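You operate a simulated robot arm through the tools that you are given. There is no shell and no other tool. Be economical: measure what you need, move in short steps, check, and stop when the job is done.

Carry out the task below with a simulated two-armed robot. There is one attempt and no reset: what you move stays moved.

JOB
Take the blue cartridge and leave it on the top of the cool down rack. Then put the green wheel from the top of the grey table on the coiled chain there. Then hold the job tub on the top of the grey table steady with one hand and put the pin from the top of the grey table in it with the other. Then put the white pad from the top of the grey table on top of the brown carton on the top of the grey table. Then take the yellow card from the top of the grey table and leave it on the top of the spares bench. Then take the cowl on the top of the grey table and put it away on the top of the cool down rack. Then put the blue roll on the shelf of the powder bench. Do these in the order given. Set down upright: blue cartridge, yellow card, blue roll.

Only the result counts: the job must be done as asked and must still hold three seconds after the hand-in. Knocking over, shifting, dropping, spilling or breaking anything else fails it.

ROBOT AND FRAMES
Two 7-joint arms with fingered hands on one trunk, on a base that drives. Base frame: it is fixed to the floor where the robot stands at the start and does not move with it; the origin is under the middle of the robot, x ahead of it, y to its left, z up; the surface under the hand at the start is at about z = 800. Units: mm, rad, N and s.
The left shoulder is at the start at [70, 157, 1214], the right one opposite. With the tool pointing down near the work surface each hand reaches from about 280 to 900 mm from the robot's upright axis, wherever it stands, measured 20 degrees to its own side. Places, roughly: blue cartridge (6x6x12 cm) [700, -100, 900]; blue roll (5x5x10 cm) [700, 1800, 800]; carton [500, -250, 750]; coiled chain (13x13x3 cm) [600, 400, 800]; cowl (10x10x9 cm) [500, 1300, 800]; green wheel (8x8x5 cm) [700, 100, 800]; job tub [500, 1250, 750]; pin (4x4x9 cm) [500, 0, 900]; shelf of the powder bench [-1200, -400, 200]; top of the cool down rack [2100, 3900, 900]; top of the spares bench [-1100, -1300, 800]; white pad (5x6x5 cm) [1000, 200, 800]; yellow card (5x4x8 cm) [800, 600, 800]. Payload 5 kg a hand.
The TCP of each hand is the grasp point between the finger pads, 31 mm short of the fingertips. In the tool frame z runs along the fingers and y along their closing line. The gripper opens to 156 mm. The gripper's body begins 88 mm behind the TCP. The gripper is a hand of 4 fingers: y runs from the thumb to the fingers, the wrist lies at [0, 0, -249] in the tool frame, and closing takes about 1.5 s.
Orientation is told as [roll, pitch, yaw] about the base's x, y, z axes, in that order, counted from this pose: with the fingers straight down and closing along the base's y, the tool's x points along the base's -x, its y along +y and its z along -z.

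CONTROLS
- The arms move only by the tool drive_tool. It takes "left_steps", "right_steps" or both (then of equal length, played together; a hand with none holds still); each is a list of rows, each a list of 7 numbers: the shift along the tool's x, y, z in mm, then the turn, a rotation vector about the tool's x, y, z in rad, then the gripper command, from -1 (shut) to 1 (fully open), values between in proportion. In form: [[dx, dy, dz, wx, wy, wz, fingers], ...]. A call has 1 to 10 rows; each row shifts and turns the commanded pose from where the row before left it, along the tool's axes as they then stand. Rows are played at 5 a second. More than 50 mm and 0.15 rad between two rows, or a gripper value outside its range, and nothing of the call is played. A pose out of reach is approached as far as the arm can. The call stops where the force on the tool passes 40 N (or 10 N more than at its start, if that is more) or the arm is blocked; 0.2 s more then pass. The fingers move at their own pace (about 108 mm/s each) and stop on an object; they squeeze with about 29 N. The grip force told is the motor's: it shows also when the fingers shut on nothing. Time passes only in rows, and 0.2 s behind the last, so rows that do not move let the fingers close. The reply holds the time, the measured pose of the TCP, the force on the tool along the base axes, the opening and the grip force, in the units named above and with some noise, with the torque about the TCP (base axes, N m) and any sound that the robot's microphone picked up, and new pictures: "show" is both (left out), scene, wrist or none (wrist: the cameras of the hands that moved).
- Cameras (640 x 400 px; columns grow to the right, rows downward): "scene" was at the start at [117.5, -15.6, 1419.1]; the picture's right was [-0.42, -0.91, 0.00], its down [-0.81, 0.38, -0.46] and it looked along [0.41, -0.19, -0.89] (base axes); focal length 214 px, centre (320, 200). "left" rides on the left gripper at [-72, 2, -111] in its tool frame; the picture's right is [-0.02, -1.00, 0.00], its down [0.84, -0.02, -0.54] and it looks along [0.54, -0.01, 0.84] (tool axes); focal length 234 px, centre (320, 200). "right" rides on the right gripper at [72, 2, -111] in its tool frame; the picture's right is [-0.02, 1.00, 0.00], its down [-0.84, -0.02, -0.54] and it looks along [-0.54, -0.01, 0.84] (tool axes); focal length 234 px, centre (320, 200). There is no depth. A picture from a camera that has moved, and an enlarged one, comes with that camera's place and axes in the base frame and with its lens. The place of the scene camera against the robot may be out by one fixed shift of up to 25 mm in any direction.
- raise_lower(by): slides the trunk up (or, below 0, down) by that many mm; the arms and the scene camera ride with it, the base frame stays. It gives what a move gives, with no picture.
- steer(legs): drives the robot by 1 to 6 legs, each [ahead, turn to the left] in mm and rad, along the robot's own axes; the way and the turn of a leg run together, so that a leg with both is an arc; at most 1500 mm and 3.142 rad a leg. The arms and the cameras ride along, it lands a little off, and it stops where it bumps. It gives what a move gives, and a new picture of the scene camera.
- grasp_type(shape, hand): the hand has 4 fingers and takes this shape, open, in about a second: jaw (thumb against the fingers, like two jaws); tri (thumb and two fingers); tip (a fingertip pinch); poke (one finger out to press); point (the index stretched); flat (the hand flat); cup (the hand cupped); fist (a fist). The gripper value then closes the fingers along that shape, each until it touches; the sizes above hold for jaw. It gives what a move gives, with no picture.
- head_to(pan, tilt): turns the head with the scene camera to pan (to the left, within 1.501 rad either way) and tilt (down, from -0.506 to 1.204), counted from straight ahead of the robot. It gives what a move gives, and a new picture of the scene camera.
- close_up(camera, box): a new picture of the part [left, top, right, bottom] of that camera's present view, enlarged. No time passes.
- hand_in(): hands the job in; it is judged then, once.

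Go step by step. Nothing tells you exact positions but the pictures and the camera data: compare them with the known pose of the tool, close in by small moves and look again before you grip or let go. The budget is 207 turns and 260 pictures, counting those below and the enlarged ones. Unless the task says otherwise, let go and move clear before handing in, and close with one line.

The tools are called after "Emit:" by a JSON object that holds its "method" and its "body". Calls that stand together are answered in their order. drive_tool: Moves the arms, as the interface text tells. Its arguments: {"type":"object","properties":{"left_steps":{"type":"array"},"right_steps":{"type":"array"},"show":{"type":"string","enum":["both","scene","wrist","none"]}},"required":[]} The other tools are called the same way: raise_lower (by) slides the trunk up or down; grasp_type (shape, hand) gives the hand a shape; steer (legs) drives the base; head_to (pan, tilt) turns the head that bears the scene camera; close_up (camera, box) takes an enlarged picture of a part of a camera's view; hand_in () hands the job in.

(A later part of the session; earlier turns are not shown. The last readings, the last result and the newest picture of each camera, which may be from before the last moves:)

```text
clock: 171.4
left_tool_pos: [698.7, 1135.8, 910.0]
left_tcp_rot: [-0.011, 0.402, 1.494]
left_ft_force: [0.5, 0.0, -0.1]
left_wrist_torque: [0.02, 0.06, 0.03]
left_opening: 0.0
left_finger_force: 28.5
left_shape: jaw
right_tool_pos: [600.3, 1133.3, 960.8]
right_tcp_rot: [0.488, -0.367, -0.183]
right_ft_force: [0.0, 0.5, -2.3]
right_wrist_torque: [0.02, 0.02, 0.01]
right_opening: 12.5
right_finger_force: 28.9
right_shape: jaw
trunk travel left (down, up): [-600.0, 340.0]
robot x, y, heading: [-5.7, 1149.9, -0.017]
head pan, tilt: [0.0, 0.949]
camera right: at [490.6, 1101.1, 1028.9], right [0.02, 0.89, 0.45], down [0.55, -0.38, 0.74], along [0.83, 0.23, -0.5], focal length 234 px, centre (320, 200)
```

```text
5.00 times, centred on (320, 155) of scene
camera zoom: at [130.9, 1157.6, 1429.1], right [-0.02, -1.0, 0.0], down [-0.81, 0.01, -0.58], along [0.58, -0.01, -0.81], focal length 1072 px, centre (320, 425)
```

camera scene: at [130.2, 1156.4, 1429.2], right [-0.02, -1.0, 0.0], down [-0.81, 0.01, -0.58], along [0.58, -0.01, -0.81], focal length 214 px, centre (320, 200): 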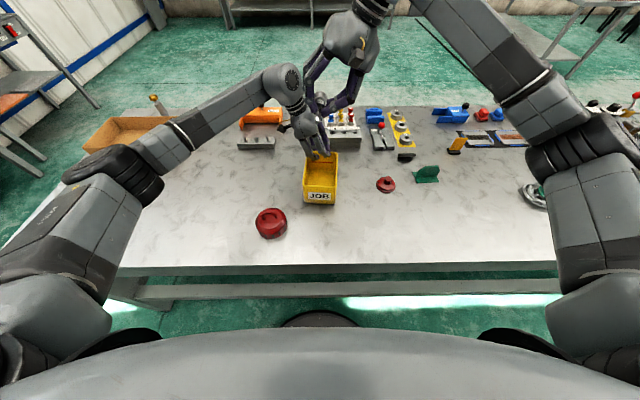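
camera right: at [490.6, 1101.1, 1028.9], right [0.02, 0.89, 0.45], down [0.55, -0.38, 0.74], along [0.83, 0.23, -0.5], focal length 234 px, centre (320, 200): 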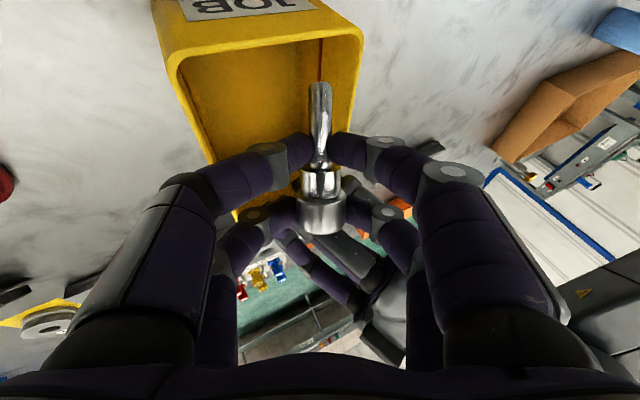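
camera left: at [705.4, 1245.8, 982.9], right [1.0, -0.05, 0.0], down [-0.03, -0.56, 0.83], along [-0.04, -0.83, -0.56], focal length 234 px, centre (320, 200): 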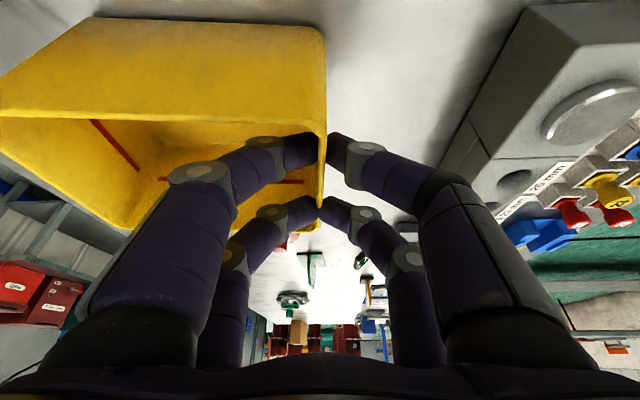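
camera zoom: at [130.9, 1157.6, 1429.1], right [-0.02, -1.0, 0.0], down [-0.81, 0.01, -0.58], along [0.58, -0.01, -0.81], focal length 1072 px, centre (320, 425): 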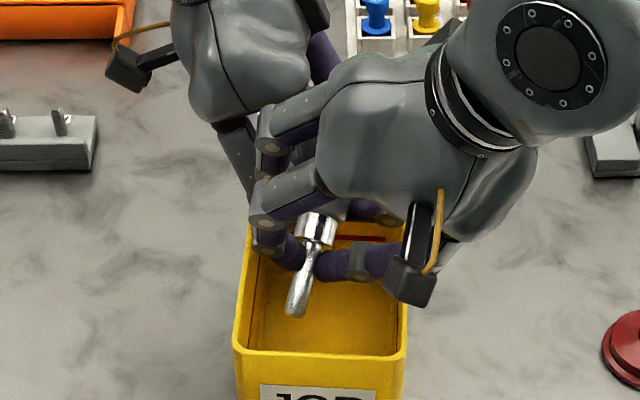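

I shift 18 mm to the right to clear the left wall, then lower 35 mm into the tub.

Emit:
{"method": "drive_tool", "body": {"right_steps": [[-3.5, -16, -7.2, 0, 0, 0, -1], [4.2, -5.4, 9.8, 0, 0, 0, -1], [4.2, -5.4, 9.8, 0, 0, 0, -1], [4.2, -5.4, 9.8, 0, 0, 0, -1], [0, 0, 0, 0, 0, 0, -1]], "show": "wrist"}}

Emit:
{"method": "close_up", "body": {"camera": "scene", "box": [256, 115, 384, 195]}}

```text
clock: 172.6
left_tool_pos: [699.2, 1136.7, 908.7]
left_tcp_rot: [-0.011, 0.403, 1.496]
left_ft_force: [0.0, -0.2, 0.4]
left_wrist_torque: [0.05, -0.01, 0.06]
left_opening: 0.0
left_finger_force: 29.3
left_shape: jaw
right_tool_pos: [600.4, 1113.6, 924.7]
right_tcp_rot: [0.489, -0.367, -0.184]
right_ft_force: [0.1, 0.6, -0.7]
right_wrist_torque: [-0.04, 0.03, 0.0]
right_opening: 12.2
right_finger_force: 29.5
right_shape: jaw
trunk travel left (down, up): [-600.0, 340.0]
robot x, y, heading: [0.6, 1149.3, -0.02]
head pan, tilt: [0.0, 0.949]
camera right: at [491.2, 1083.0, 993.4], right [0.02, 0.89, 0.45], down [0.55, -0.38, 0.74], along [0.83, 0.23, -0.5], focal length 234 px, centre (320, 200)
```

right: 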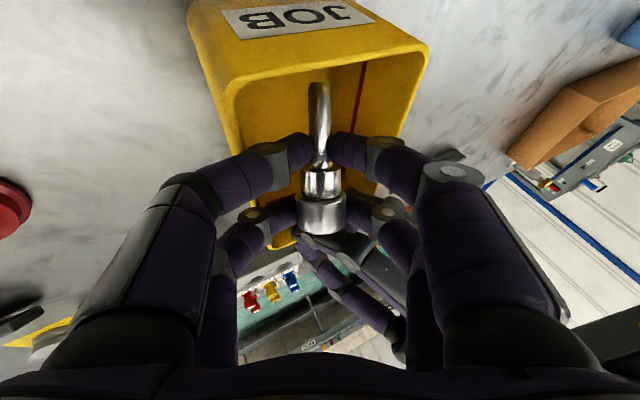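

```text
5.00 times, centred on (320, 155) of scene
camera zoom: at [130.5, 1157.6, 1429.2], right [-0.02, -1.0, 0.0], down [-0.81, 0.01, -0.58], along [0.58, -0.01, -0.81], focal length 1072 px, centre (320, 425)
```

zoom: 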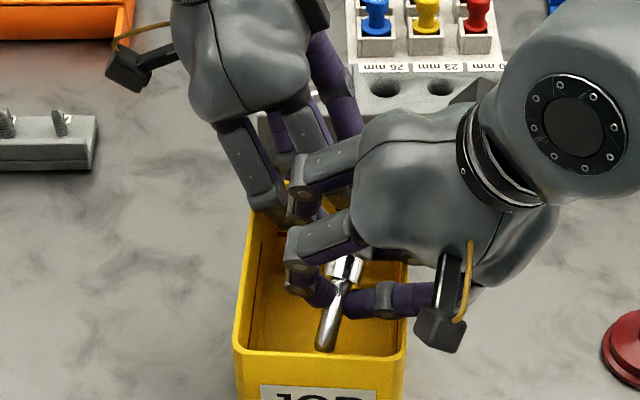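

The pin tip is inside. I lower 20 mm more with a small shift left, staying clear of the walls.

Emit:
{"method": "drive_tool", "body": {"right_steps": [[-3.1, 10.8, 7.2, 0, 0, 0, -1], [3.5, -4.5, 8.2, 0, 0, 0, -1], [3.5, -4.5, 8.2, 0, 0, 0, -1], [0, 0, 0, 0, 0, 0, -1]], "show": "wrist"}}

Emit:
{"method": "close_up", "body": {"camera": "scene", "box": [256, 115, 384, 195]}}

```text
clock: 173.5
left_tool_pos: [699.0, 1138.9, 909.6]
left_tcp_rot: [-0.011, 0.401, 1.494]
left_ft_force: [-1.6, -1.6, 0.9]
left_wrist_torque: [0.0, 0.1, 0.18]
left_opening: 0.0
left_finger_force: 29.1
left_shape: jaw
right_tool_pos: [609.3, 1130.2, 917.7]
right_tcp_rot: [0.505, -0.38, -0.184]
right_ft_force: [-2.8, 5.0, 11.0]
right_wrist_torque: [-0.53, 0.53, -0.26]
right_opening: 11.6
right_finger_force: 29.2
right_shape: jaw
trunk travel left (down, up): [-600.0, 340.0]
robot x, y, heading: [-4.3, 1147.2, -0.014]
head pan, tilt: [0.0, 0.949]
stopped in row 4 (right hand): the force on the tool passed its limit at 42 N (the readings are from after the stop); the commanded pose is now the measured one
camera right: at [498.5, 1098.2, 982.8], right [0.01, 0.89, 0.46], down [0.54, -0.39, 0.74], along [0.84, 0.24, -0.49], focal length 234 px, centre (320, 200)
```

right: 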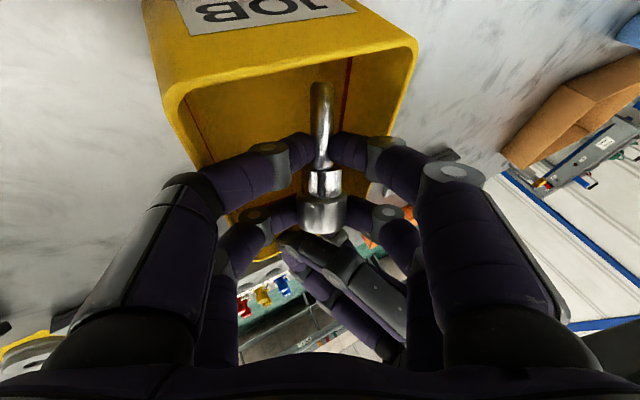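

```text
5.00 times, centred on (320, 155) of scene
camera zoom: at [129.6, 1158.4, 1429.3], right [-0.02, -1.0, 0.0], down [-0.81, 0.01, -0.58], along [0.58, -0.01, -0.81], focal length 1072 px, centre (320, 425)
```

zoom: 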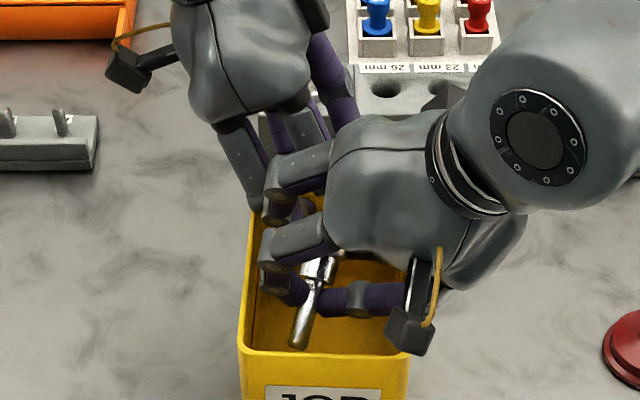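

There's a light touch between the hands. I ease off slightly and then open the right fingers just enough to release the pin.

Emit:
{"method": "drive_tool", "body": {"right_steps": [[2.7, -2.3, -6.1, 0, 0, 0, -1], [0, 0, 0, 0, 0, 0, -0.8], [0, 0, 0, 0, 0, 0, -0.6], [0, 0, 0, 0, 0, 0, -0.45], [0, 0, 0, 0, 0, 0, -0.45], [0, 0, 0, 0, 0, 0, -0.45]], "show": "wrist"}}

Emit:
{"method": "close_up", "body": {"camera": "scene", "box": [256, 115, 384, 195]}}

```text
clock: 174.9
left_tool_pos: [698.4, 1136.3, 911.7]
left_tcp_rot: [-0.011, 0.402, 1.494]
left_ft_force: [-5.1, -13.1, -1.0]
left_wrist_torque: [-0.01, 0.26, 0.41]
left_opening: 0.0
left_finger_force: 28.6
left_shape: jaw
right_tool_pos: [604.2, 1127.1, 921.3]
right_tcp_rot: [0.506, -0.382, -0.186]
right_ft_force: [4.0, 14.8, 31.2]
right_wrist_torque: [-1.16, 0.53, -0.02]
right_opening: 35.6
right_finger_force: 0.0
right_shape: jaw
trunk travel left (down, up): [-600.0, 340.0]
robot x, y, heading: [-2.4, 1152.7, -0.019]
head pan, tilt: [0.0, 0.949]
camera right: at [492.3, 1093.9, 986.6], right [0.01, 0.89, 0.46], down [0.54, -0.39, 0.75], along [0.84, 0.24, -0.48], focal length 234 px, centre (320, 200)
```

right: 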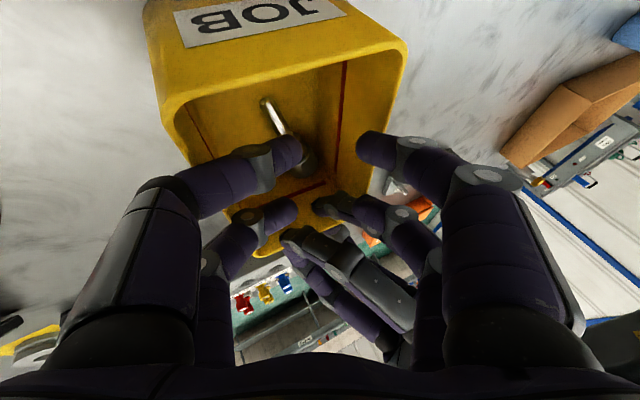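

```text
5.00 times, centred on (320, 155) of scene
camera zoom: at [127.3, 1158.2, 1429.7], right [-0.02, -1.0, 0.0], down [-0.81, 0.01, -0.58], along [0.58, -0.01, -0.81], focal length 1072 px, centre (320, 425)
```

zoom: 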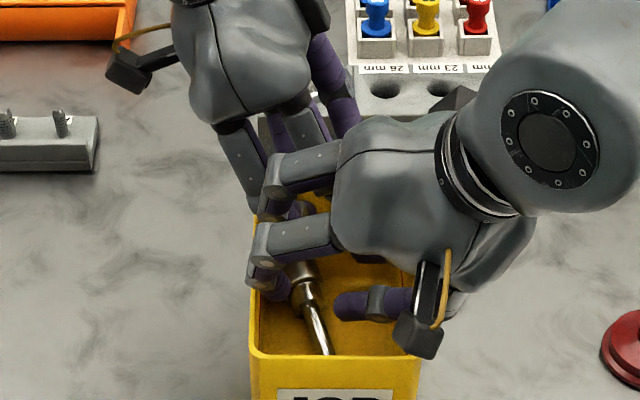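

The pin dropped into the tub. I close the right fingers to relieve contact and retract straight up.

Emit:
{"method": "drive_tool", "body": {"right_steps": [[0, 0, 0, 0, 0, 0, -0.75], [0, 0, 0, 0, 0, 0, -0.75], [-5.3, 6.7, -12.3, 0, 0, 0, -0.75], [-10.6, 13.5, -24.6, 0, 0, 0, -0.75], [-14, 18, -32.8, 0, 0, 0, -0.75], [-14, 18, -32.8, 0, 0, 0, -0.75], [-14, 18, -32.8, 0, 0, 0, -0.75], [-14, 18, -32.8, 0, 0, 0, -0.75], [0, 0, 0, 0, 0, 0, -0.75]], "show": "scene"}}

Emit:
{"method": "close_up", "body": {"camera": "scene", "box": [256, 115, 384, 195]}}

```text
clock: 176.9
left_tool_pos: [699.6, 1136.6, 909.9]
left_tcp_rot: [-0.012, 0.402, 1.496]
left_ft_force: [0.8, 2.2, 1.8]
left_wrist_torque: [-0.1, -0.03, -0.02]
left_opening: 0.0
left_finger_force: 29.5
left_shape: jaw
right_tool_pos: [599.6, 1125.8, 1122.0]
right_tcp_rot: [0.503, -0.377, -0.184]
right_ft_force: [0.0, -0.1, 0.3]
right_wrist_torque: [0.03, -0.01, 0.02]
right_opening: 4.7
right_finger_force: 29.8
right_shape: jaw
trunk travel left (down, up): [-600.0, 340.0]
robot x, y, heading: [-0.8, 1145.1, -0.016]
head pan, tilt: [0.0, 0.949]
camera scene: at [130.2, 1157.5, 1429.2], right [-0.02, -1.0, 0.0], down [-0.81, 0.01, -0.58], along [0.58, -0.01, -0.81], focal length 214 px, centre (320, 200)
```

scene: 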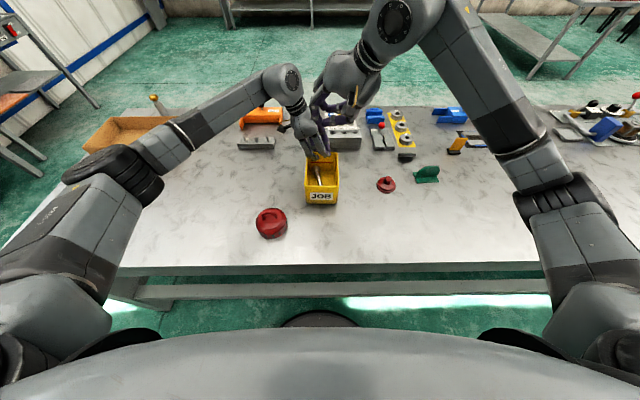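

```text
5.00 times, centred on (320, 155) of scene
camera zoom: at [130.2, 1157.5, 1429.2], right [-0.02, -1.0, 0.0], down [-0.81, 0.01, -0.58], along [0.58, -0.01, -0.81], focal length 1072 px, centre (320, 425)
```

zoom: 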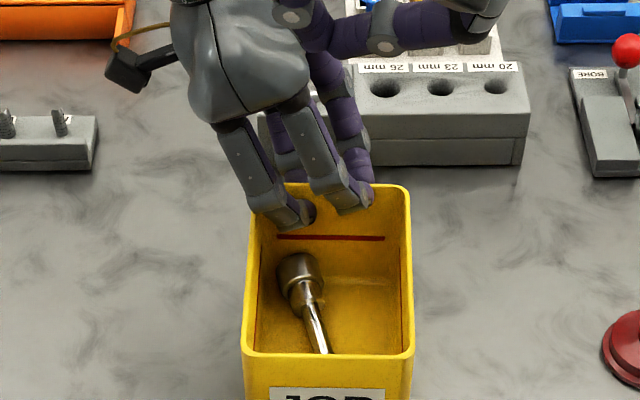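

The pin lies in the tub; the tub turned only very slightly. I turn it back by 0.04 rad with the left hand, then release and retract the left hand upward.

Emit:
{"method": "drive_tool", "body": {"left_steps": [[0, 0, 0, -0.008, 0, 0.018, -1], [0, 0, 0, -0.008, 0, 0.018, -1], [0, 0, 0, 0, 0, 0, -1], [0, 0, 0, 0, 0, 0, -0.7], [0, 0, 0, 0, 0, 0, -0.45], [0, 0, 0, 0, 0, 0, -0.25], [0, 0, 0, 0, 0, 0, -0.25], [0, 0, 0, 0, 0, 0, -0.25]], "show": "wrist"}}

Emit:
{"method": "drive_tool", "body": {"left_steps": [[7, 0, -16.5, 0, 0, 0, -0.25], [14, 0, -33, 0, 0, 0, -0.25], [17, 0, -40, 0, 0, 0, -0.25], [17, 0, -40, 0, 0, 0, -0.25], [17, 0, -40, 0, 0, 0, 0.5], [17, 0, -40, 0, 0, 0, 1], [0, 0, 0, 0, 0, 0, 1]], "right_steps": [[0, -10, -20, 0, 0, 0, -0.75], [0, -10, -20, 0, 0, 0, -0.75], [0, -30, 0, 0, 0, 0, -0.75], [0, -40, 0, 0, 0, 0, 0], [0, -40, 0, 0, 0, 0, 1], [0, -40, 0, 0, 0, 0, 1], [0, 0, 0, 0, 0, 0, 1]], "show": "scene"}}

Emit:
{"method": "close_up", "body": {"camera": "scene", "box": [256, 115, 384, 195]}}

```text
clock: 178.7
left_tool_pos: [699.5, 1136.2, 910.5]
left_tcp_rot: [-0.01, 0.4, 1.456]
left_ft_force: [0.6, 1.2, 0.7]
left_wrist_torque: [-0.03, -0.04, -0.03]
left_opening: 58.4
left_finger_force: 0.2
left_shape: jaw
right_tool_pos: [600.8, 1126.1, 1120.9]
right_tcp_rot: [0.503, -0.378, -0.187]
right_ft_force: [0.0, 0.6, -0.4]
right_wrist_torque: [-0.04, -0.02, -0.02]
right_opening: 4.9
right_finger_force: 29.1
right_shape: jaw
trunk travel left (down, up): [-600.0, 340.0]
robot x, y, heading: [-3.7, 1145.9, -0.016]
head pan, tilt: [0.0, 0.949]
camera left: at [709.8, 1245.9, 982.8], right [1.0, -0.09, 0.0], down [-0.05, -0.56, 0.83], along [-0.07, -0.83, -0.56], focal length 234 px, centre (320, 200)
```

left: 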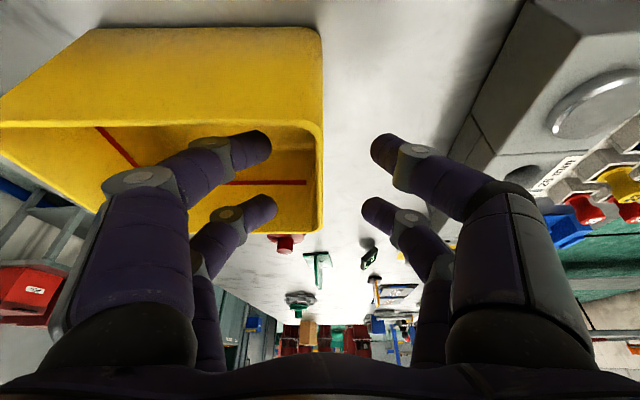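

```text
clock: 180.3
left_tool_pos: [697.1, 1137.3, 1137.9]
left_tcp_rot: [-0.008, 0.401, 1.457]
left_ft_force: [-0.6, 0.2, -0.4]
left_wrist_torque: [-0.03, 0.03, -0.02]
left_opening: 155.7
left_finger_force: 0.0
left_shape: jaw
right_tool_pos: [588.1, 957.4, 1080.7]
right_tcp_rot: [0.501, -0.377, -0.186]
right_ft_force: [-0.1, -0.3, 0.9]
right_wrist_torque: [-0.02, 0.06, -0.01]
right_opening: 155.7
right_finger_force: 0.0
right_shape: jaw
trunk travel left (down, up): [-600.0, 340.0]
robot x, y, heading: [-4.5, 1147.1, -0.016]
head pan, tilt: [0.0, 0.949]
camera scene: at [131.0, 1158.8, 1429.1], right [-0.02, -1.0, 0.0], down [-0.81, 0.01, -0.58], along [0.58, -0.01, -0.81], focal length 214 px, centre (320, 200)
```

scene: 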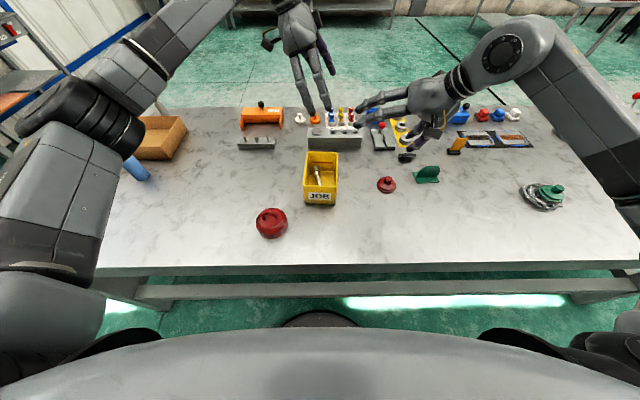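

```text
5.00 times, centred on (320, 155) of scene
camera zoom: at [131.0, 1158.8, 1429.1], right [-0.02, -1.0, 0.0], down [-0.81, 0.01, -0.58], along [0.58, -0.01, -0.81], focal length 1072 px, centre (320, 425)
```

zoom: 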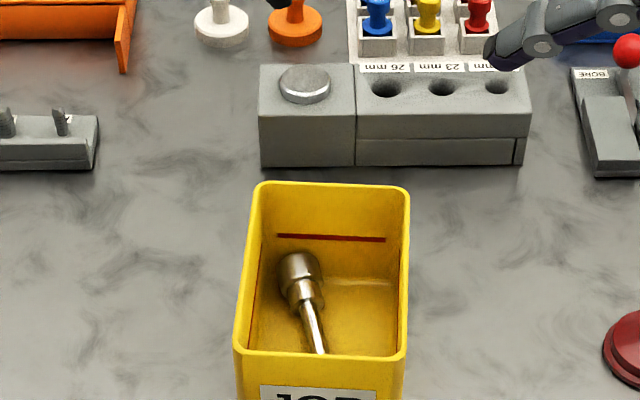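

The tub is back in place with the pin inside. Next is the white pad, which is too far to reach from the front, so I'll go to the far side of the table. First I straighten both hands.

Emit:
{"method": "drive_tool", "body": {"left_steps": [[0, 0, -20, 0, -0.134, 0, 1], [0, 0, -20, 0, -0.134, 0, 1], [0, 0, 0, 0, -0.132, 0, 1], [0, 0, 0, 0, 0, 0.146, 1], [0, 0, 0, 0, 0, 0.146, 1], [0, 0, 0, 0, 0, 0.146, 1], [0, 0, 0, 0, 0, 0.146, 1], [0, 0, 0, 0, 0, 0.146, 1], [0, 0, 0, 0, 0, 0.146, 1], [0, 0, 0, 0, 0, 0.146, 1]], "right_steps": [[0, 0, -40, 0, 0.1, 0, 1], [0, 0, -40, 0, 0.1, 0, 1], [0, 0, 0, 0, 0.1, 0, 1], [0, 0, 0, 0, 0.1, 0, 1], [0, 0, 0, 0.112, 0, 0, 1], [0, 0, 0, 0.112, 0, 0, 1], [0, 0, 0, 0.112, 0, 0, 1], [0, 0, 0, 0.112, 0, 0, 1], [0, 0, 0, 0, 0, 0, 1], [0, 0, 0, 0, 0, 0, 1]], "show": "none"}}

Emit:
{"method": "drive_tool", "body": {"left_steps": [[0, 45, 0, 0, 0, 0.146, 1], [0, 45, 0, 0, 0, 0.146, 1], [0, 45, 0, 0, 0, 0.146, 1], [40, 20, 0, 0, 0, 0, 1], [45, 0, 0, 0, 0, 0, 1], [45, 0, 0, 0, 0, 0, 1]], "show": "none"}}

```text
clock: 182.5
left_tool_pos: [699.2, 1147.9, 1173.1]
left_tcp_rot: [-0.007, -0.009, 0.434]
left_ft_force: [0.2, 0.1, -1.1]
left_wrist_torque: [-0.03, 0.0, 0.0]
left_opening: 155.9
left_finger_force: 0.1
left_shape: jaw
right_tool_pos: [557.9, 923.8, 1145.9]
right_tcp_rot: [0.016, -0.023, 0.004]
right_ft_force: [-0.7, 0.5, 0.0]
right_wrist_torque: [0.01, -0.02, -0.01]
right_opening: 155.8
right_finger_force: 0.0
right_shape: jaw
trunk travel left (down, up): [-600.0, 340.0]
robot x, y, heading: [-0.7, 1151.7, -0.019]
head pan, tilt: [0.0, 0.949]
```

```text
clock: 183.9
left_tool_pos: [526.0, 1295.5, 1173.8]
left_tcp_rot: [-0.001, -0.011, 0.0]
left_ft_force: [-0.9, -0.3, -1.0]
left_wrist_torque: [0.02, -0.01, 0.0]
left_opening: 156.1
left_finger_force: 0.1
left_shape: jaw
right_tool_pos: [557.0, 923.8, 1145.7]
right_tcp_rot: [0.016, -0.023, 0.003]
right_ft_force: [0.3, 0.1, 0.1]
right_wrist_torque: [-0.03, -0.01, -0.01]
right_opening: 155.8
right_finger_force: 0.0
right_shape: jaw
trunk travel left (down, up): [-600.0, 340.0]
robot x, y, heading: [-2.5, 1144.8, -0.016]
head pan, tilt: [0.0, 0.949]
```

I drive around the table's left end to its far side.

Emit:
{"method": "steer", "body": {"legs": [[-220, 0], [0, 1.587], [1490, 0], [0, -1.571], [1000, 0], [870, 0]]}}

```text
clock: 209.4
left_tool_pos: [2193.8, 2761.5, 1172.9]
left_tcp_rot: [-0.004, -0.008, 0.006]
left_ft_force: [0.0, -0.5, -0.6]
left_wrist_torque: [0.0, -0.02, 0.0]
left_opening: 155.7
left_finger_force: 0.1
left_shape: jaw
right_tool_pos: [2225.0, 2389.5, 1145.7]
right_tcp_rot: [0.016, -0.024, 0.009]
right_ft_force: [-0.5, 0.1, -0.3]
right_wrist_torque: [-0.01, 0.0, 0.0]
right_opening: 155.8
right_finger_force: 0.0
right_shape: jaw
trunk travel left (down, up): [-600.0, 340.0]
robot x, y, heading: [1661.4, 2608.2, -0.008]
head pan, tilt: [0.0, 0.949]
camera scene: at [1795.3, 2619.9, 1429.2], right [-0.01, -1.0, 0.0], down [-0.81, 0.01, -0.58], along [0.58, -0.01, -0.81], focal length 214 px, centre (320, 200)
```

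scene: 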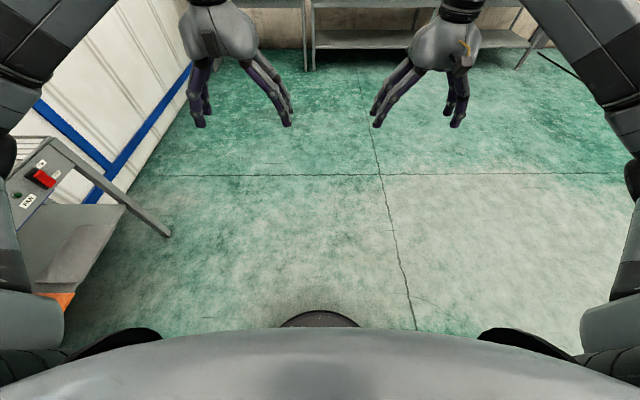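

Path is clear. I turn and drive along the far side to y ≈ 340, then face the table.

Emit:
{"method": "steer", "body": {"legs": [[0, -1.563], [1140, 0], [1130, 0], [0, -1.571]]}}

Emit:
{"method": "head_to", "body": {"pan": 0.1, "tilt": 0.95}}

```text
clock: 228.2
left_tool_pos: [1111.7, 179.6, 1172.8]
left_tcp_rot: [-0.002, -0.011, -3.121]
left_ft_force: [0.2, 0.4, 0.0]
left_wrist_torque: [-0.01, 0.04, -0.03]
left_opening: 155.8
left_finger_force: 0.1
left_shape: jaw
right_tool_pos: [1074.8, 551.1, 1146.0]
right_tcp_rot: [0.014, -0.024, -3.114]
right_ft_force: [0.3, -0.2, -0.1]
right_wrist_torque: [0.02, 0.0, -0.02]
right_opening: 156.0
right_finger_force: 0.1
right_shape: jaw
trunk travel left (down, up): [-600.0, 340.0]
robot x, y, heading: [1637.0, 335.9, -3.135]
head pan, tilt: [0.0, 0.949]
camera scene: at [1526.5, 349.0, 1429.2], right [-0.01, 1.0, 0.0], down [0.81, 0.0, -0.58], along [-0.58, 0.0, -0.81], focal length 214 px, centre (320, 200)
```

scene: 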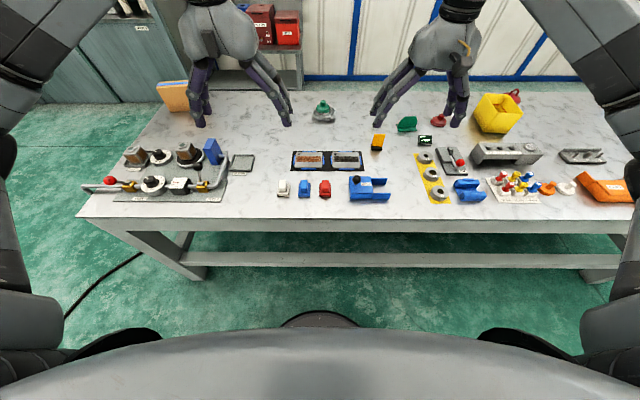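

```text
clock: 228.9
left_tool_pos: [1112.7, 179.4, 1173.2]
left_tcp_rot: [0.0, -0.01, -3.12]
left_ft_force: [-0.6, 0.0, -0.5]
left_wrist_torque: [0.01, -0.03, -0.01]
left_opening: 156.0
left_finger_force: 0.1
left_shape: jaw
right_tool_pos: [1073.4, 551.4, 1146.0]
right_tcp_rot: [0.015, -0.023, -3.117]
right_ft_force: [0.0, 0.9, 0.7]
right_wrist_torque: [-0.02, 0.0, -0.01]
right_opening: 156.1
right_finger_force: 0.0
right_shape: jaw
trunk travel left (down, up): [-600.0, 340.0]
robot x, y, heading: [1640.6, 335.9, -3.136]
head pan, tilt: [0.099, 0.949]
camera scene: at [1526.9, 342.0, 1429.2], right [-0.1, 0.99, 0.0], down [0.81, 0.08, -0.58], along [-0.58, -0.06, -0.81], focal length 214 px, centre (320, 200)
```

scene: 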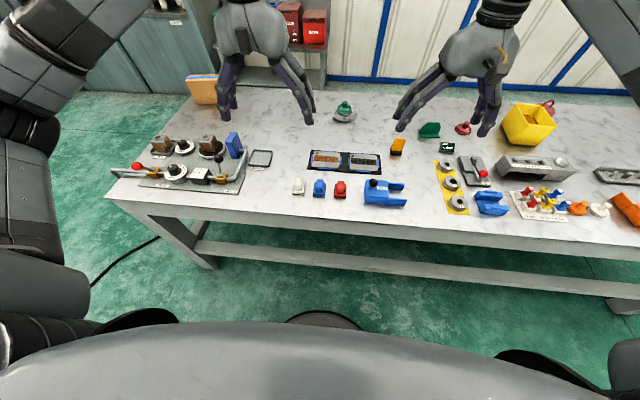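

I enlarge the white pad and its neighbours.

Emit:
{"method": "close_up", "body": {"camera": "scene", "box": [270, 160, 366, 220]}}

Emit:
{"method": "close_up", "body": {"camera": "left", "box": [0, 0, 640, 400]}}

```text
6.67 times, centred on (318, 190) of scene
camera zoom: at [1526.9, 342.0, 1429.2], right [-0.1, 0.99, 0.0], down [0.81, 0.08, -0.58], along [-0.58, -0.06, -0.81], focal length 1430 px, centre (333, 267)
```

zoom: 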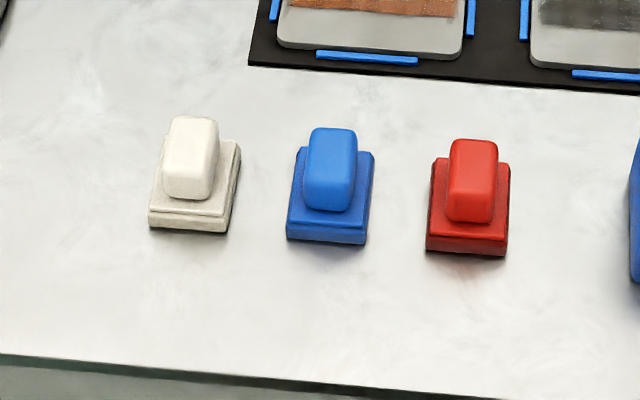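

```text
1.00 times, centred on (320, 200) of left (not enlarged: the box is as wide or as high as the picture)
camera zoom: at [1041.0, 176.2, 1284.7], right [-0.05, 1.0, 0.0], down [0.84, 0.04, 0.54], along [0.54, 0.03, -0.84], focal length 234 px, centre (320, 200)
```

zoom: 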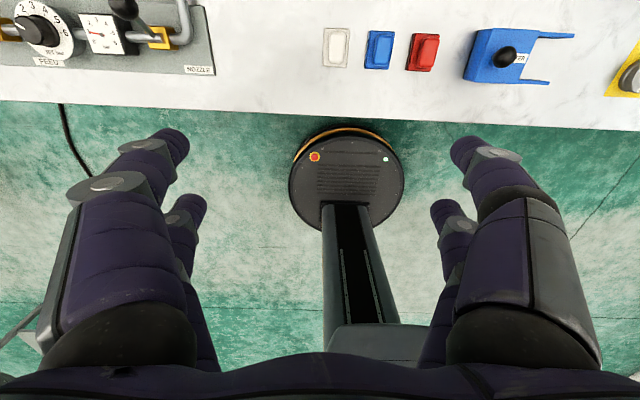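

The pad (base with a knob) is at about (1036, 203). I move the left hand over it and lower halfway with fingers part-closed.

Emit:
{"method": "drive_tool", "body": {"left_steps": [[-38, -12, 0, 0, 0, 0, 0.2], [-38, -12, 0, 0, 0, 0, -0.2], [0, 0, 45, 0, 0, 0, -0.3], [0, 0, 45, 0, 0, 0, -0.3], [0, 0, 45, 0, 0, 0, -0.3], [0, 0, 45, 0, 0, 0, -0.3], [0, 0, 40, 0, 0, 0, -0.3], [0, 0, 0, 0, 0, 0, -0.3]], "show": "wrist"}}

Emit:
{"method": "close_up", "body": {"camera": "scene", "box": [246, 140, 374, 220]}}

```text
clock: 230.7
left_tool_pos: [1032.8, 202.0, 954.4]
left_tcp_rot: [-0.002, -0.011, -3.121]
left_ft_force: [0.8, -0.2, 0.3]
left_wrist_torque: [-0.01, 0.05, 0.0]
left_opening: 55.2
left_finger_force: 0.0
left_shape: jaw
right_tool_pos: [1073.2, 551.3, 1146.4]
right_tcp_rot: [0.015, -0.022, -3.116]
right_ft_force: [0.5, -0.1, 0.1]
right_wrist_torque: [-0.01, 0.02, 0.0]
right_opening: 156.0
right_finger_force: 0.1
right_shape: jaw
trunk travel left (down, up): [-600.0, 340.0]
robot x, y, heading: [1637.4, 343.0, -3.135]
head pan, tilt: [0.099, 0.949]
camera left: at [962.6, 198.1, 1065.3], right [-0.05, 1.0, 0.0], down [0.84, 0.04, 0.54], along [0.54, 0.03, -0.84], focal length 234 px, centre (320, 200)
```

left: 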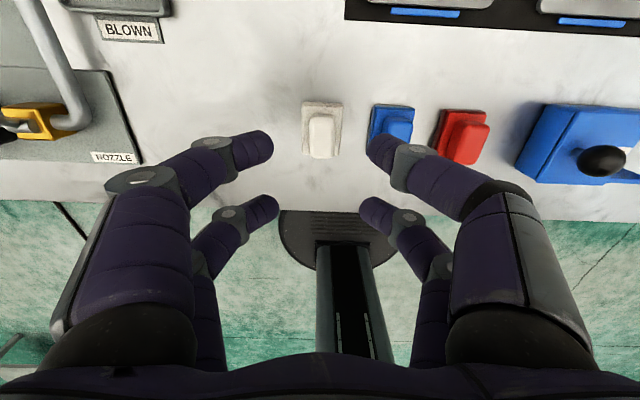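

```text
5.00 times, centred on (310, 180) of scene
camera zoom: at [1527.5, 341.7, 1429.3], right [-0.1, 0.99, 0.0], down [0.81, 0.09, -0.58], along [-0.58, -0.06, -0.81], focal length 1072 px, centre (370, 300)
```

zoom: 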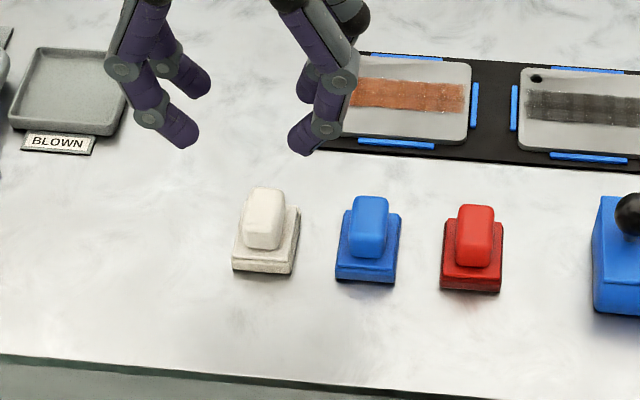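

The hand is centred on the knob. I narrow the fingers a bit and descend.

Emit:
{"method": "drive_tool", "body": {"left_steps": [[0, -2, 0, 0, 0, 0, -0.45], [0, 0, 45, 0, 0, 0, -0.45], [0, 0, 40, 0, 0, 0, -0.45], [0, 0, 12, 0, 0, 0, -0.45], [0, 0, 0, 0, 0, 0, -0.45]], "show": "wrist"}}

Emit:
{"method": "close_up", "body": {"camera": "scene", "box": [246, 140, 374, 220]}}

```text
clock: 231.9
left_tool_pos: [1031.1, 204.5, 856.6]
left_tcp_rot: [-0.001, -0.01, -3.12]
left_ft_force: [-0.2, -0.3, -0.4]
left_wrist_torque: [-0.03, 0.02, 0.0]
left_opening: 43.3
left_finger_force: 0.1
left_shape: jaw
right_tool_pos: [1072.9, 551.9, 1145.3]
right_tcp_rot: [0.014, -0.021, -3.115]
right_ft_force: [-0.5, -0.6, -0.9]
right_wrist_torque: [0.0, 0.01, 0.0]
right_opening: 156.1
right_finger_force: 0.0
right_shape: jaw
trunk travel left (down, up): [-600.0, 340.0]
robot x, y, heading: [1641.9, 336.8, -3.137]
head pan, tilt: [0.099, 0.949]
camera left: at [961.6, 201.1, 967.6], right [-0.05, 1.0, 0.0], down [0.84, 0.04, 0.54], along [0.54, 0.03, -0.84], focal length 234 px, centre (320, 200)
```

left: 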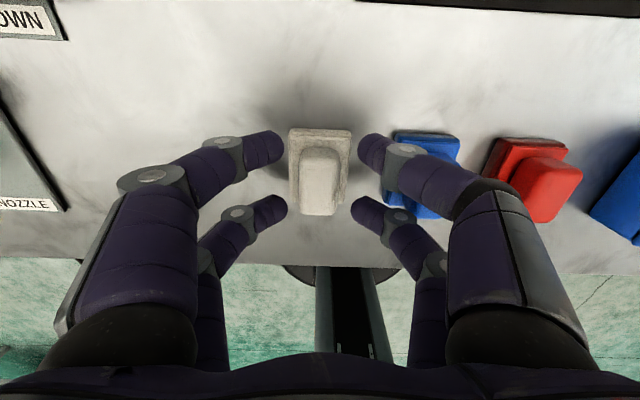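

```text
5.00 times, centred on (310, 180) of scene
camera zoom: at [1526.7, 341.6, 1429.2], right [-0.1, 0.99, 0.0], down [0.81, 0.09, -0.58], along [-0.58, -0.06, -0.81], focal length 1072 px, centre (370, 300)
```

zoom: 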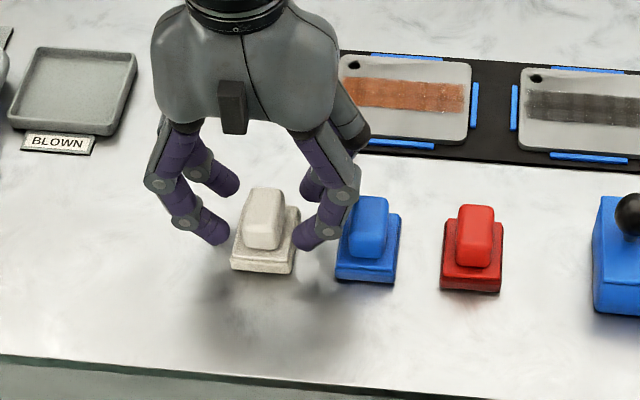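

Aligned. I close on the knob and lift.

Emit:
{"method": "drive_tool", "body": {"left_steps": [[0, 0, 0, 0, 0, 0, -0.6], [0, 0, 0, 0, 0, 0, -0.8], [0, 0, 0, 0, 0, 0, -1], [0, 0, 0, 0, 0, 0, -1], [0, 0, 0, 0, 0, 0, -1], [0, 0, 0, 0, 0, 0, -1]], "show": "wrist"}}

Emit:
{"method": "drive_tool", "body": {"left_steps": [[0, 0, -15, 0, 0, 0, -1], [0, 0, -40, 0, 0, 0, -1], [0, 0, -45, 0, 0, 0, -1], [0, 0, -45, 0, 0, 0, -1], [0, 0, -45, 0, 0, 0, -1], [0, 0, -45, 0, 0, 0, -1], [0, 0, -45, 0, 0, 0, -1], [0, 0, -40, 0, 0, 0, -1], [0, 0, 0, 0, 0, 0, -1]], "show": "wrist"}}

```text
clock: 233.3
left_tool_pos: [1032.0, 204.7, 856.8]
left_tcp_rot: [-0.002, -0.011, -3.122]
left_ft_force: [-0.1, -0.5, 4.2]
left_wrist_torque: [0.0, -0.13, -0.03]
left_opening: 11.5
left_finger_force: 28.6
left_shape: jaw
right_tool_pos: [1074.8, 552.1, 1146.3]
right_tcp_rot: [0.016, -0.025, -3.116]
right_ft_force: [-0.2, 0.2, -0.2]
right_wrist_torque: [-0.02, 0.02, -0.01]
right_opening: 156.1
right_finger_force: 0.1
right_shape: jaw
trunk travel left (down, up): [-600.0, 340.0]
robot x, y, heading: [1637.3, 337.6, -3.138]
head pan, tilt: [0.099, 0.949]
camera left: at [961.8, 201.1, 968.4], right [-0.05, 1.0, 0.0], down [0.84, 0.04, 0.54], along [0.54, 0.03, -0.84], focal length 234 px, centre (320, 200)
```

left: 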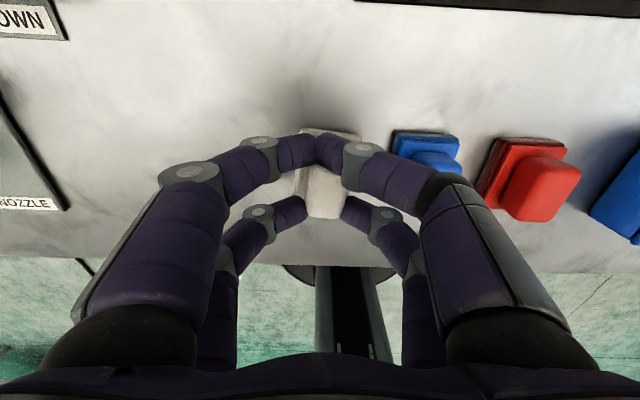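

```text
clock: 235.3
left_tool_pos: [1035.8, 204.8, 1176.4]
left_tcp_rot: [0.0, -0.008, -3.121]
left_ft_force: [0.6, -0.8, -0.5]
left_wrist_torque: [-0.03, -0.01, 0.0]
left_opening: 11.7
left_finger_force: 28.6
left_shape: jaw
right_tool_pos: [1073.1, 550.9, 1145.8]
right_tcp_rot: [0.015, -0.022, -3.115]
right_ft_force: [0.1, -1.0, 0.8]
right_wrist_torque: [0.0, 0.01, 0.0]
right_opening: 155.7
right_finger_force: 0.0
right_shape: jaw
trunk travel left (down, up): [-600.0, 340.0]
robot x, y, heading: [1637.7, 339.6, -3.137]
head pan, tilt: [0.099, 0.949]
camera left: at [964.9, 201.5, 1288.1], right [-0.04, 1.0, 0.0], down [0.84, 0.04, 0.54], along [0.54, 0.03, -0.84], focal length 234 px, centre (320, 200)
```

left: 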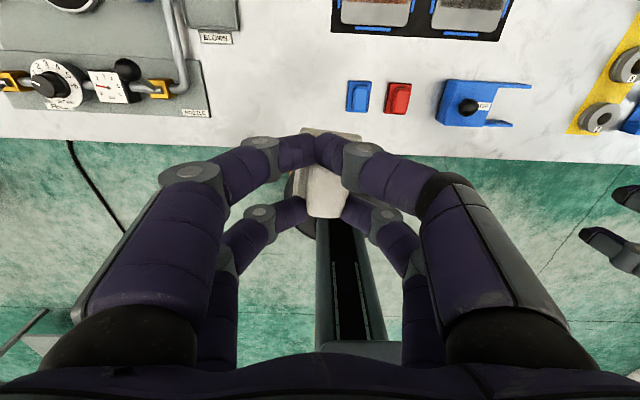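

The pad is held. I go back around the left end (avoiding the floor cable on the right) to the front of the table near the carton.

Emit:
{"method": "steer", "body": {"legs": [[0, -1.575], [1150, 0], [1140, 0], [0, 1.571], [950, 0], [920, 0]]}}

```text
clock: 263.2
left_tool_pos: [-826.7, 2565.4, 1176.3]
left_tcp_rot: [0.0, -0.009, 3.114]
left_ft_force: [0.1, -0.7, -1.5]
left_wrist_torque: [-0.01, -0.02, 0.01]
left_opening: 11.3
left_finger_force: 29.0
left_shape: jaw
right_tool_pos: [-773.2, 2908.6, 1146.9]
right_tcp_rot: [0.016, -0.023, 3.12]
right_ft_force: [0.5, -0.5, -0.7]
right_wrist_torque: [-0.01, 0.0, 0.0]
right_opening: 156.0
right_finger_force: 0.0
right_shape: jaw
trunk travel left (down, up): [-600.0, 340.0]
robot x, y, heading: [-220.4, 2670.1, 3.103]
head pan, tilt: [0.099, 0.949]
camera scene: at [-330.4, 2679.3, 1429.2], right [-0.06, 1.0, 0.0], down [0.81, 0.05, -0.58], along [-0.58, -0.03, -0.81], focal length 214 px, centre (320, 200)
```

scene: 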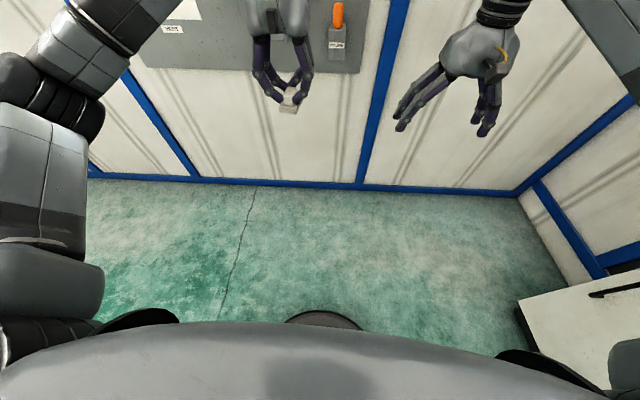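

Continue down the front side and face the carton.

Emit:
{"method": "steer", "body": {"legs": [[0, 1.605], [1480, 0], [1470, 0], [0, 1.571], [170, 0]]}}

Emit:
{"method": "head_to", "body": {"pan": 0.0, "tilt": 1.0}}

```text
clock: 286.3
left_tool_pos: [544.3, -149.5, 1176.9]
left_tcp_rot: [-0.002, -0.011, 0.022]
left_ft_force: [-0.8, -0.2, -0.5]
left_wrist_torque: [-0.02, -0.03, 0.01]
left_opening: 11.2
left_finger_force: 28.5
left_shape: jaw
right_tool_pos: [509.1, -496.5, 1146.5]
right_tcp_rot: [0.015, -0.021, 0.028]
right_ft_force: [0.3, 0.6, 0.2]
right_wrist_torque: [0.0, 0.02, 0.0]
right_opening: 155.7
right_finger_force: 0.0
right_shape: jaw
trunk travel left (down, up): [-600.0, 340.0]
robot x, y, heading: [-58.6, -284.1, 0.007]
head pan, tilt: [0.099, 0.949]
camera scene: at [74.0, -265.4, 1429.3], right [0.11, -0.99, 0.0], down [-0.81, -0.09, -0.58], along [0.58, 0.06, -0.81], focal length 214 px, centre (320, 200)
```

scene: 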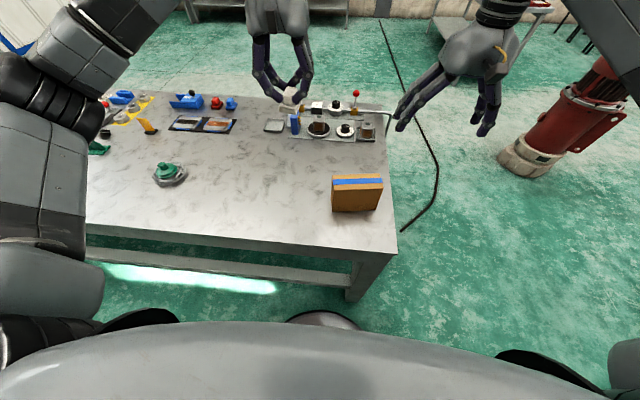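

```text
clock: 286.9
left_tool_pos: [547.1, -150.7, 1176.2]
left_tcp_rot: [-0.001, -0.009, 0.021]
left_ft_force: [0.4, 0.0, -1.5]
left_wrist_torque: [0.02, -0.01, 0.0]
left_opening: 11.4
left_finger_force: 29.4
left_shape: jaw
right_tool_pos: [508.1, -496.8, 1145.8]
right_tcp_rot: [0.015, -0.021, 0.028]
right_ft_force: [0.3, -0.4, 0.4]
right_wrist_torque: [-0.02, 0.01, 0.03]
right_opening: 156.1
right_finger_force: 0.1
right_shape: jaw
trunk travel left (down, up): [-600.0, 340.0]
robot x, y, heading: [-61.0, -283.9, 0.006]
head pan, tilt: [0.0, 1.0]
camera scene: at [73.0, -273.0, 1425.5], right [0.01, -1.0, 0.0], down [-0.84, -0.01, -0.54], along [0.54, 0.0, -0.84], focal length 214 px, centre (320, 200)
```

scene: 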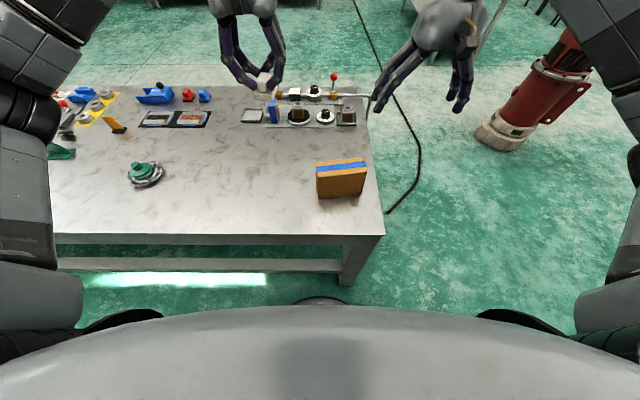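

I enlarge the carton to measure its top.

Emit:
{"method": "close_up", "body": {"camera": "scene", "box": [292, 140, 388, 200]}}

Emit:
{"method": "close_up", "body": {"camera": "left", "box": [0, 0, 640, 400]}}

```text
6.67 times, centred on (340, 170) of scene
camera zoom: at [73.0, -273.0, 1425.5], right [0.01, -1.0, 0.0], down [-0.84, -0.01, -0.54], along [0.54, 0.0, -0.84], focal length 1430 px, centre (187, 400)
```

zoom: 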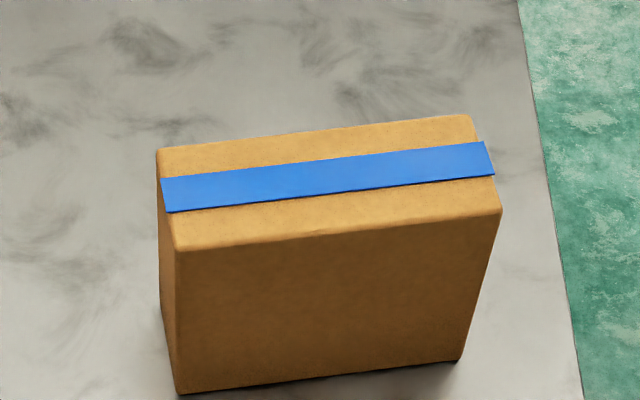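

```text
1.00 times, centred on (320, 200) of left (not enlarged: the box is as wide or as high as the picture)
camera zoom: at [618.1, -147.1, 1287.7], right [0.05, -1.0, 0.0], down [-0.84, -0.04, 0.54], along [-0.54, -0.03, -0.84], focal length 234 px, centre (320, 200)
```

zoom: 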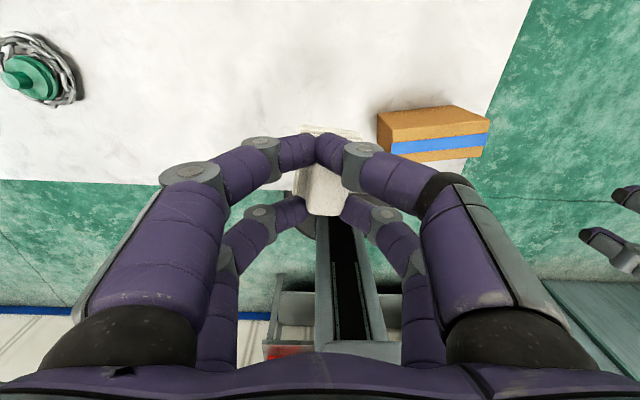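

The carton top is centred near (508, -346) at z ≈ 919, turned about 0.15 rad. I move the right hand away and bring the pad above it, turned to match.

Emit:
{"method": "drive_tool", "body": {"left_steps": [[0, 0, 0, 0, 0, 0, -1], [7, -33, 0, 0, 0, 0, -1], [8, -40, 0, 0, 0, 0, -1], [8, -40, 0, 0, 0, 0, -1], [8, -40, 0, 0, 0, 0, -1], [8, -41, 0, 0, 0, 0, -1], [0, 0, 45, 0, 0, -0.135, -1], [0, 0, 45, 0, 0, 0, -1], [0, 0, 45, 0, 0, 0, -1], [0, 0, 0, 0, 0, 0, -1]], "right_steps": [[0, -45, 0, 0, 0, 0, 1], [0, -45, 0, 0, 0, 0, 1], [0, -45, 0, 0, 0, 0, 1], [0, -45, 0, 0, 0, 0, 1], [0, 0, 0, 0, 0, 0, 1], [0, 0, 0, 0, 0, 0, 1], [0, 0, 0, 0, 0, 0, 1], [0, 0, 0, 0, 0, 0, 1], [0, 0, 0, 0, 0, 0, 1], [0, 0, 0, 0, 0, 0, 1]], "show": "scene"}}

Emit:
{"method": "close_up", "body": {"camera": "scene", "box": [276, 120, 404, 200]}}

Emit:
{"method": "close_up", "body": {"camera": "left", "box": [0, 0, 640, 400]}}

```text
clock: 289.1
left_tool_pos: [512.4, -344.5, 1041.9]
left_tcp_rot: [-0.003, -0.011, 0.158]
left_ft_force: [0.1, 0.7, -0.2]
left_wrist_torque: [0.03, 0.01, 0.01]
left_opening: 11.3
left_finger_force: 28.8
left_shape: jaw
right_tool_pos: [512.0, -677.6, 1141.5]
right_tcp_rot: [0.014, -0.022, 0.029]
right_ft_force: [0.4, -1.1, 0.0]
right_wrist_torque: [-0.04, -0.02, 0.04]
right_opening: 155.7
right_finger_force: 0.0
right_shape: jaw
trunk travel left (down, up): [-600.0, 340.0]
robot x, y, heading: [-54.4, -284.7, 0.007]
head pan, tilt: [0.0, 1.0]
camera scene: at [71.6, -272.9, 1425.6], right [0.01, -1.0, 0.0], down [-0.84, 0.0, -0.54], along [0.54, 0.0, -0.84], focal length 214 px, centre (320, 200)
```

scene: 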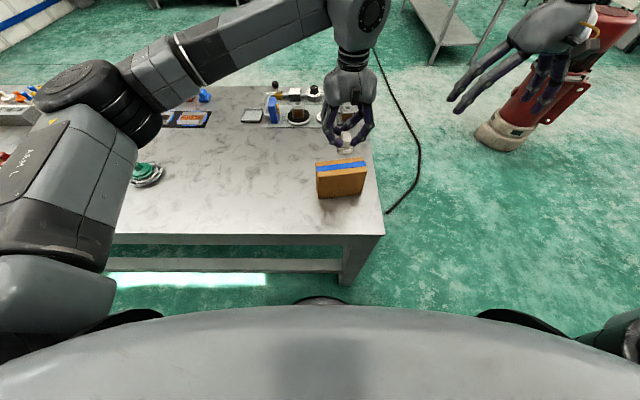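

```text
5.00 times, centred on (340, 160) of scene
camera zoom: at [71.6, -272.9, 1425.6], right [0.01, -1.0, 0.0], down [-0.84, 0.0, -0.54], along [0.54, 0.0, -0.84], focal length 1072 px, centre (220, 400)
```

zoom: 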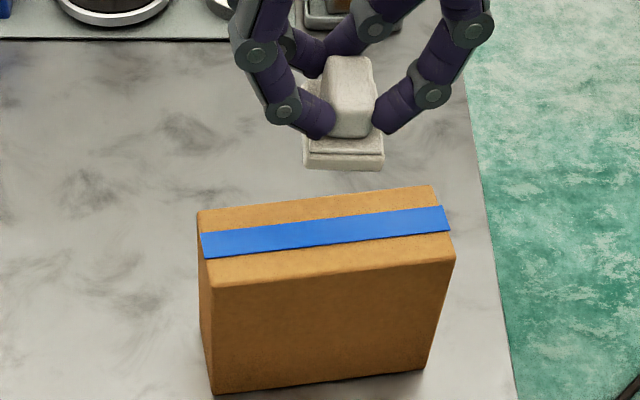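

```text
1.00 times, centred on (320, 200) of left (not enlarged: the box is as wide or as high as the picture)
camera zoom: at [582.5, -331.3, 1153.6], right [0.18, -0.98, 0.0], down [-0.83, -0.15, 0.54], along [-0.53, -0.1, -0.84], focal length 234 px, centre (320, 200)
```

zoom: 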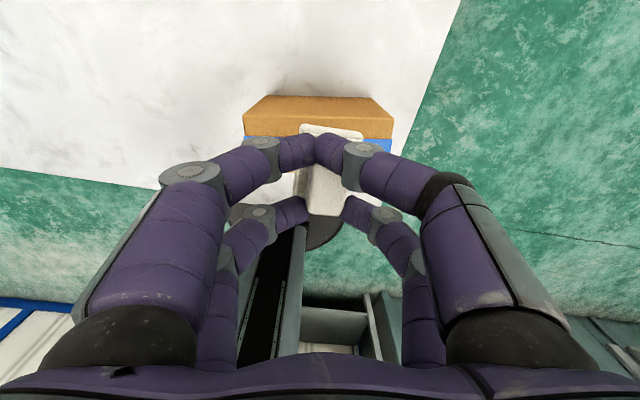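

The pad lines up with the carton. I lower to near contact.

Emit:
{"method": "drive_tool", "body": {"left_steps": [[0, 3, 25, 0, 0, 0, -1], [0, 0, 20, 0, 0, 0, -1], [0, 0, 0, 0, 0, 0, -1]], "show": "none"}}

Emit:
{"method": "close_up", "body": {"camera": "scene", "box": [276, 120, 404, 200]}}

```text
clock: 289.9
left_tool_pos: [512.2, -345.0, 998.0]
left_tcp_rot: [-0.003, -0.01, 0.157]
left_ft_force: [-0.5, -0.4, 0.3]
left_wrist_torque: [0.01, 0.0, -0.01]
left_opening: 11.4
left_finger_force: 29.1
left_shape: jaw
right_tool_pos: [512.7, -677.0, 1142.5]
right_tcp_rot: [0.017, -0.023, 0.028]
right_ft_force: [-0.7, -0.5, -0.1]
right_wrist_torque: [-0.03, 0.0, -0.01]
right_opening: 155.7
right_finger_force: 0.0
right_shape: jaw
trunk travel left (down, up): [-600.0, 340.0]
robot x, y, heading: [-56.6, -286.3, 0.005]
head pan, tilt: [0.0, 1.0]
```

```text
5.00 times, centred on (340, 160) of scene
camera zoom: at [71.7, -273.4, 1425.6], right [0.01, -1.0, 0.0], down [-0.84, 0.0, -0.54], along [0.54, 0.0, -0.84], focal length 1072 px, centre (220, 400)
```

zoom: 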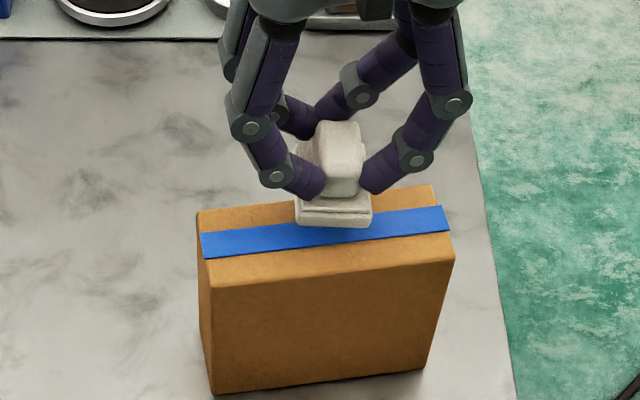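

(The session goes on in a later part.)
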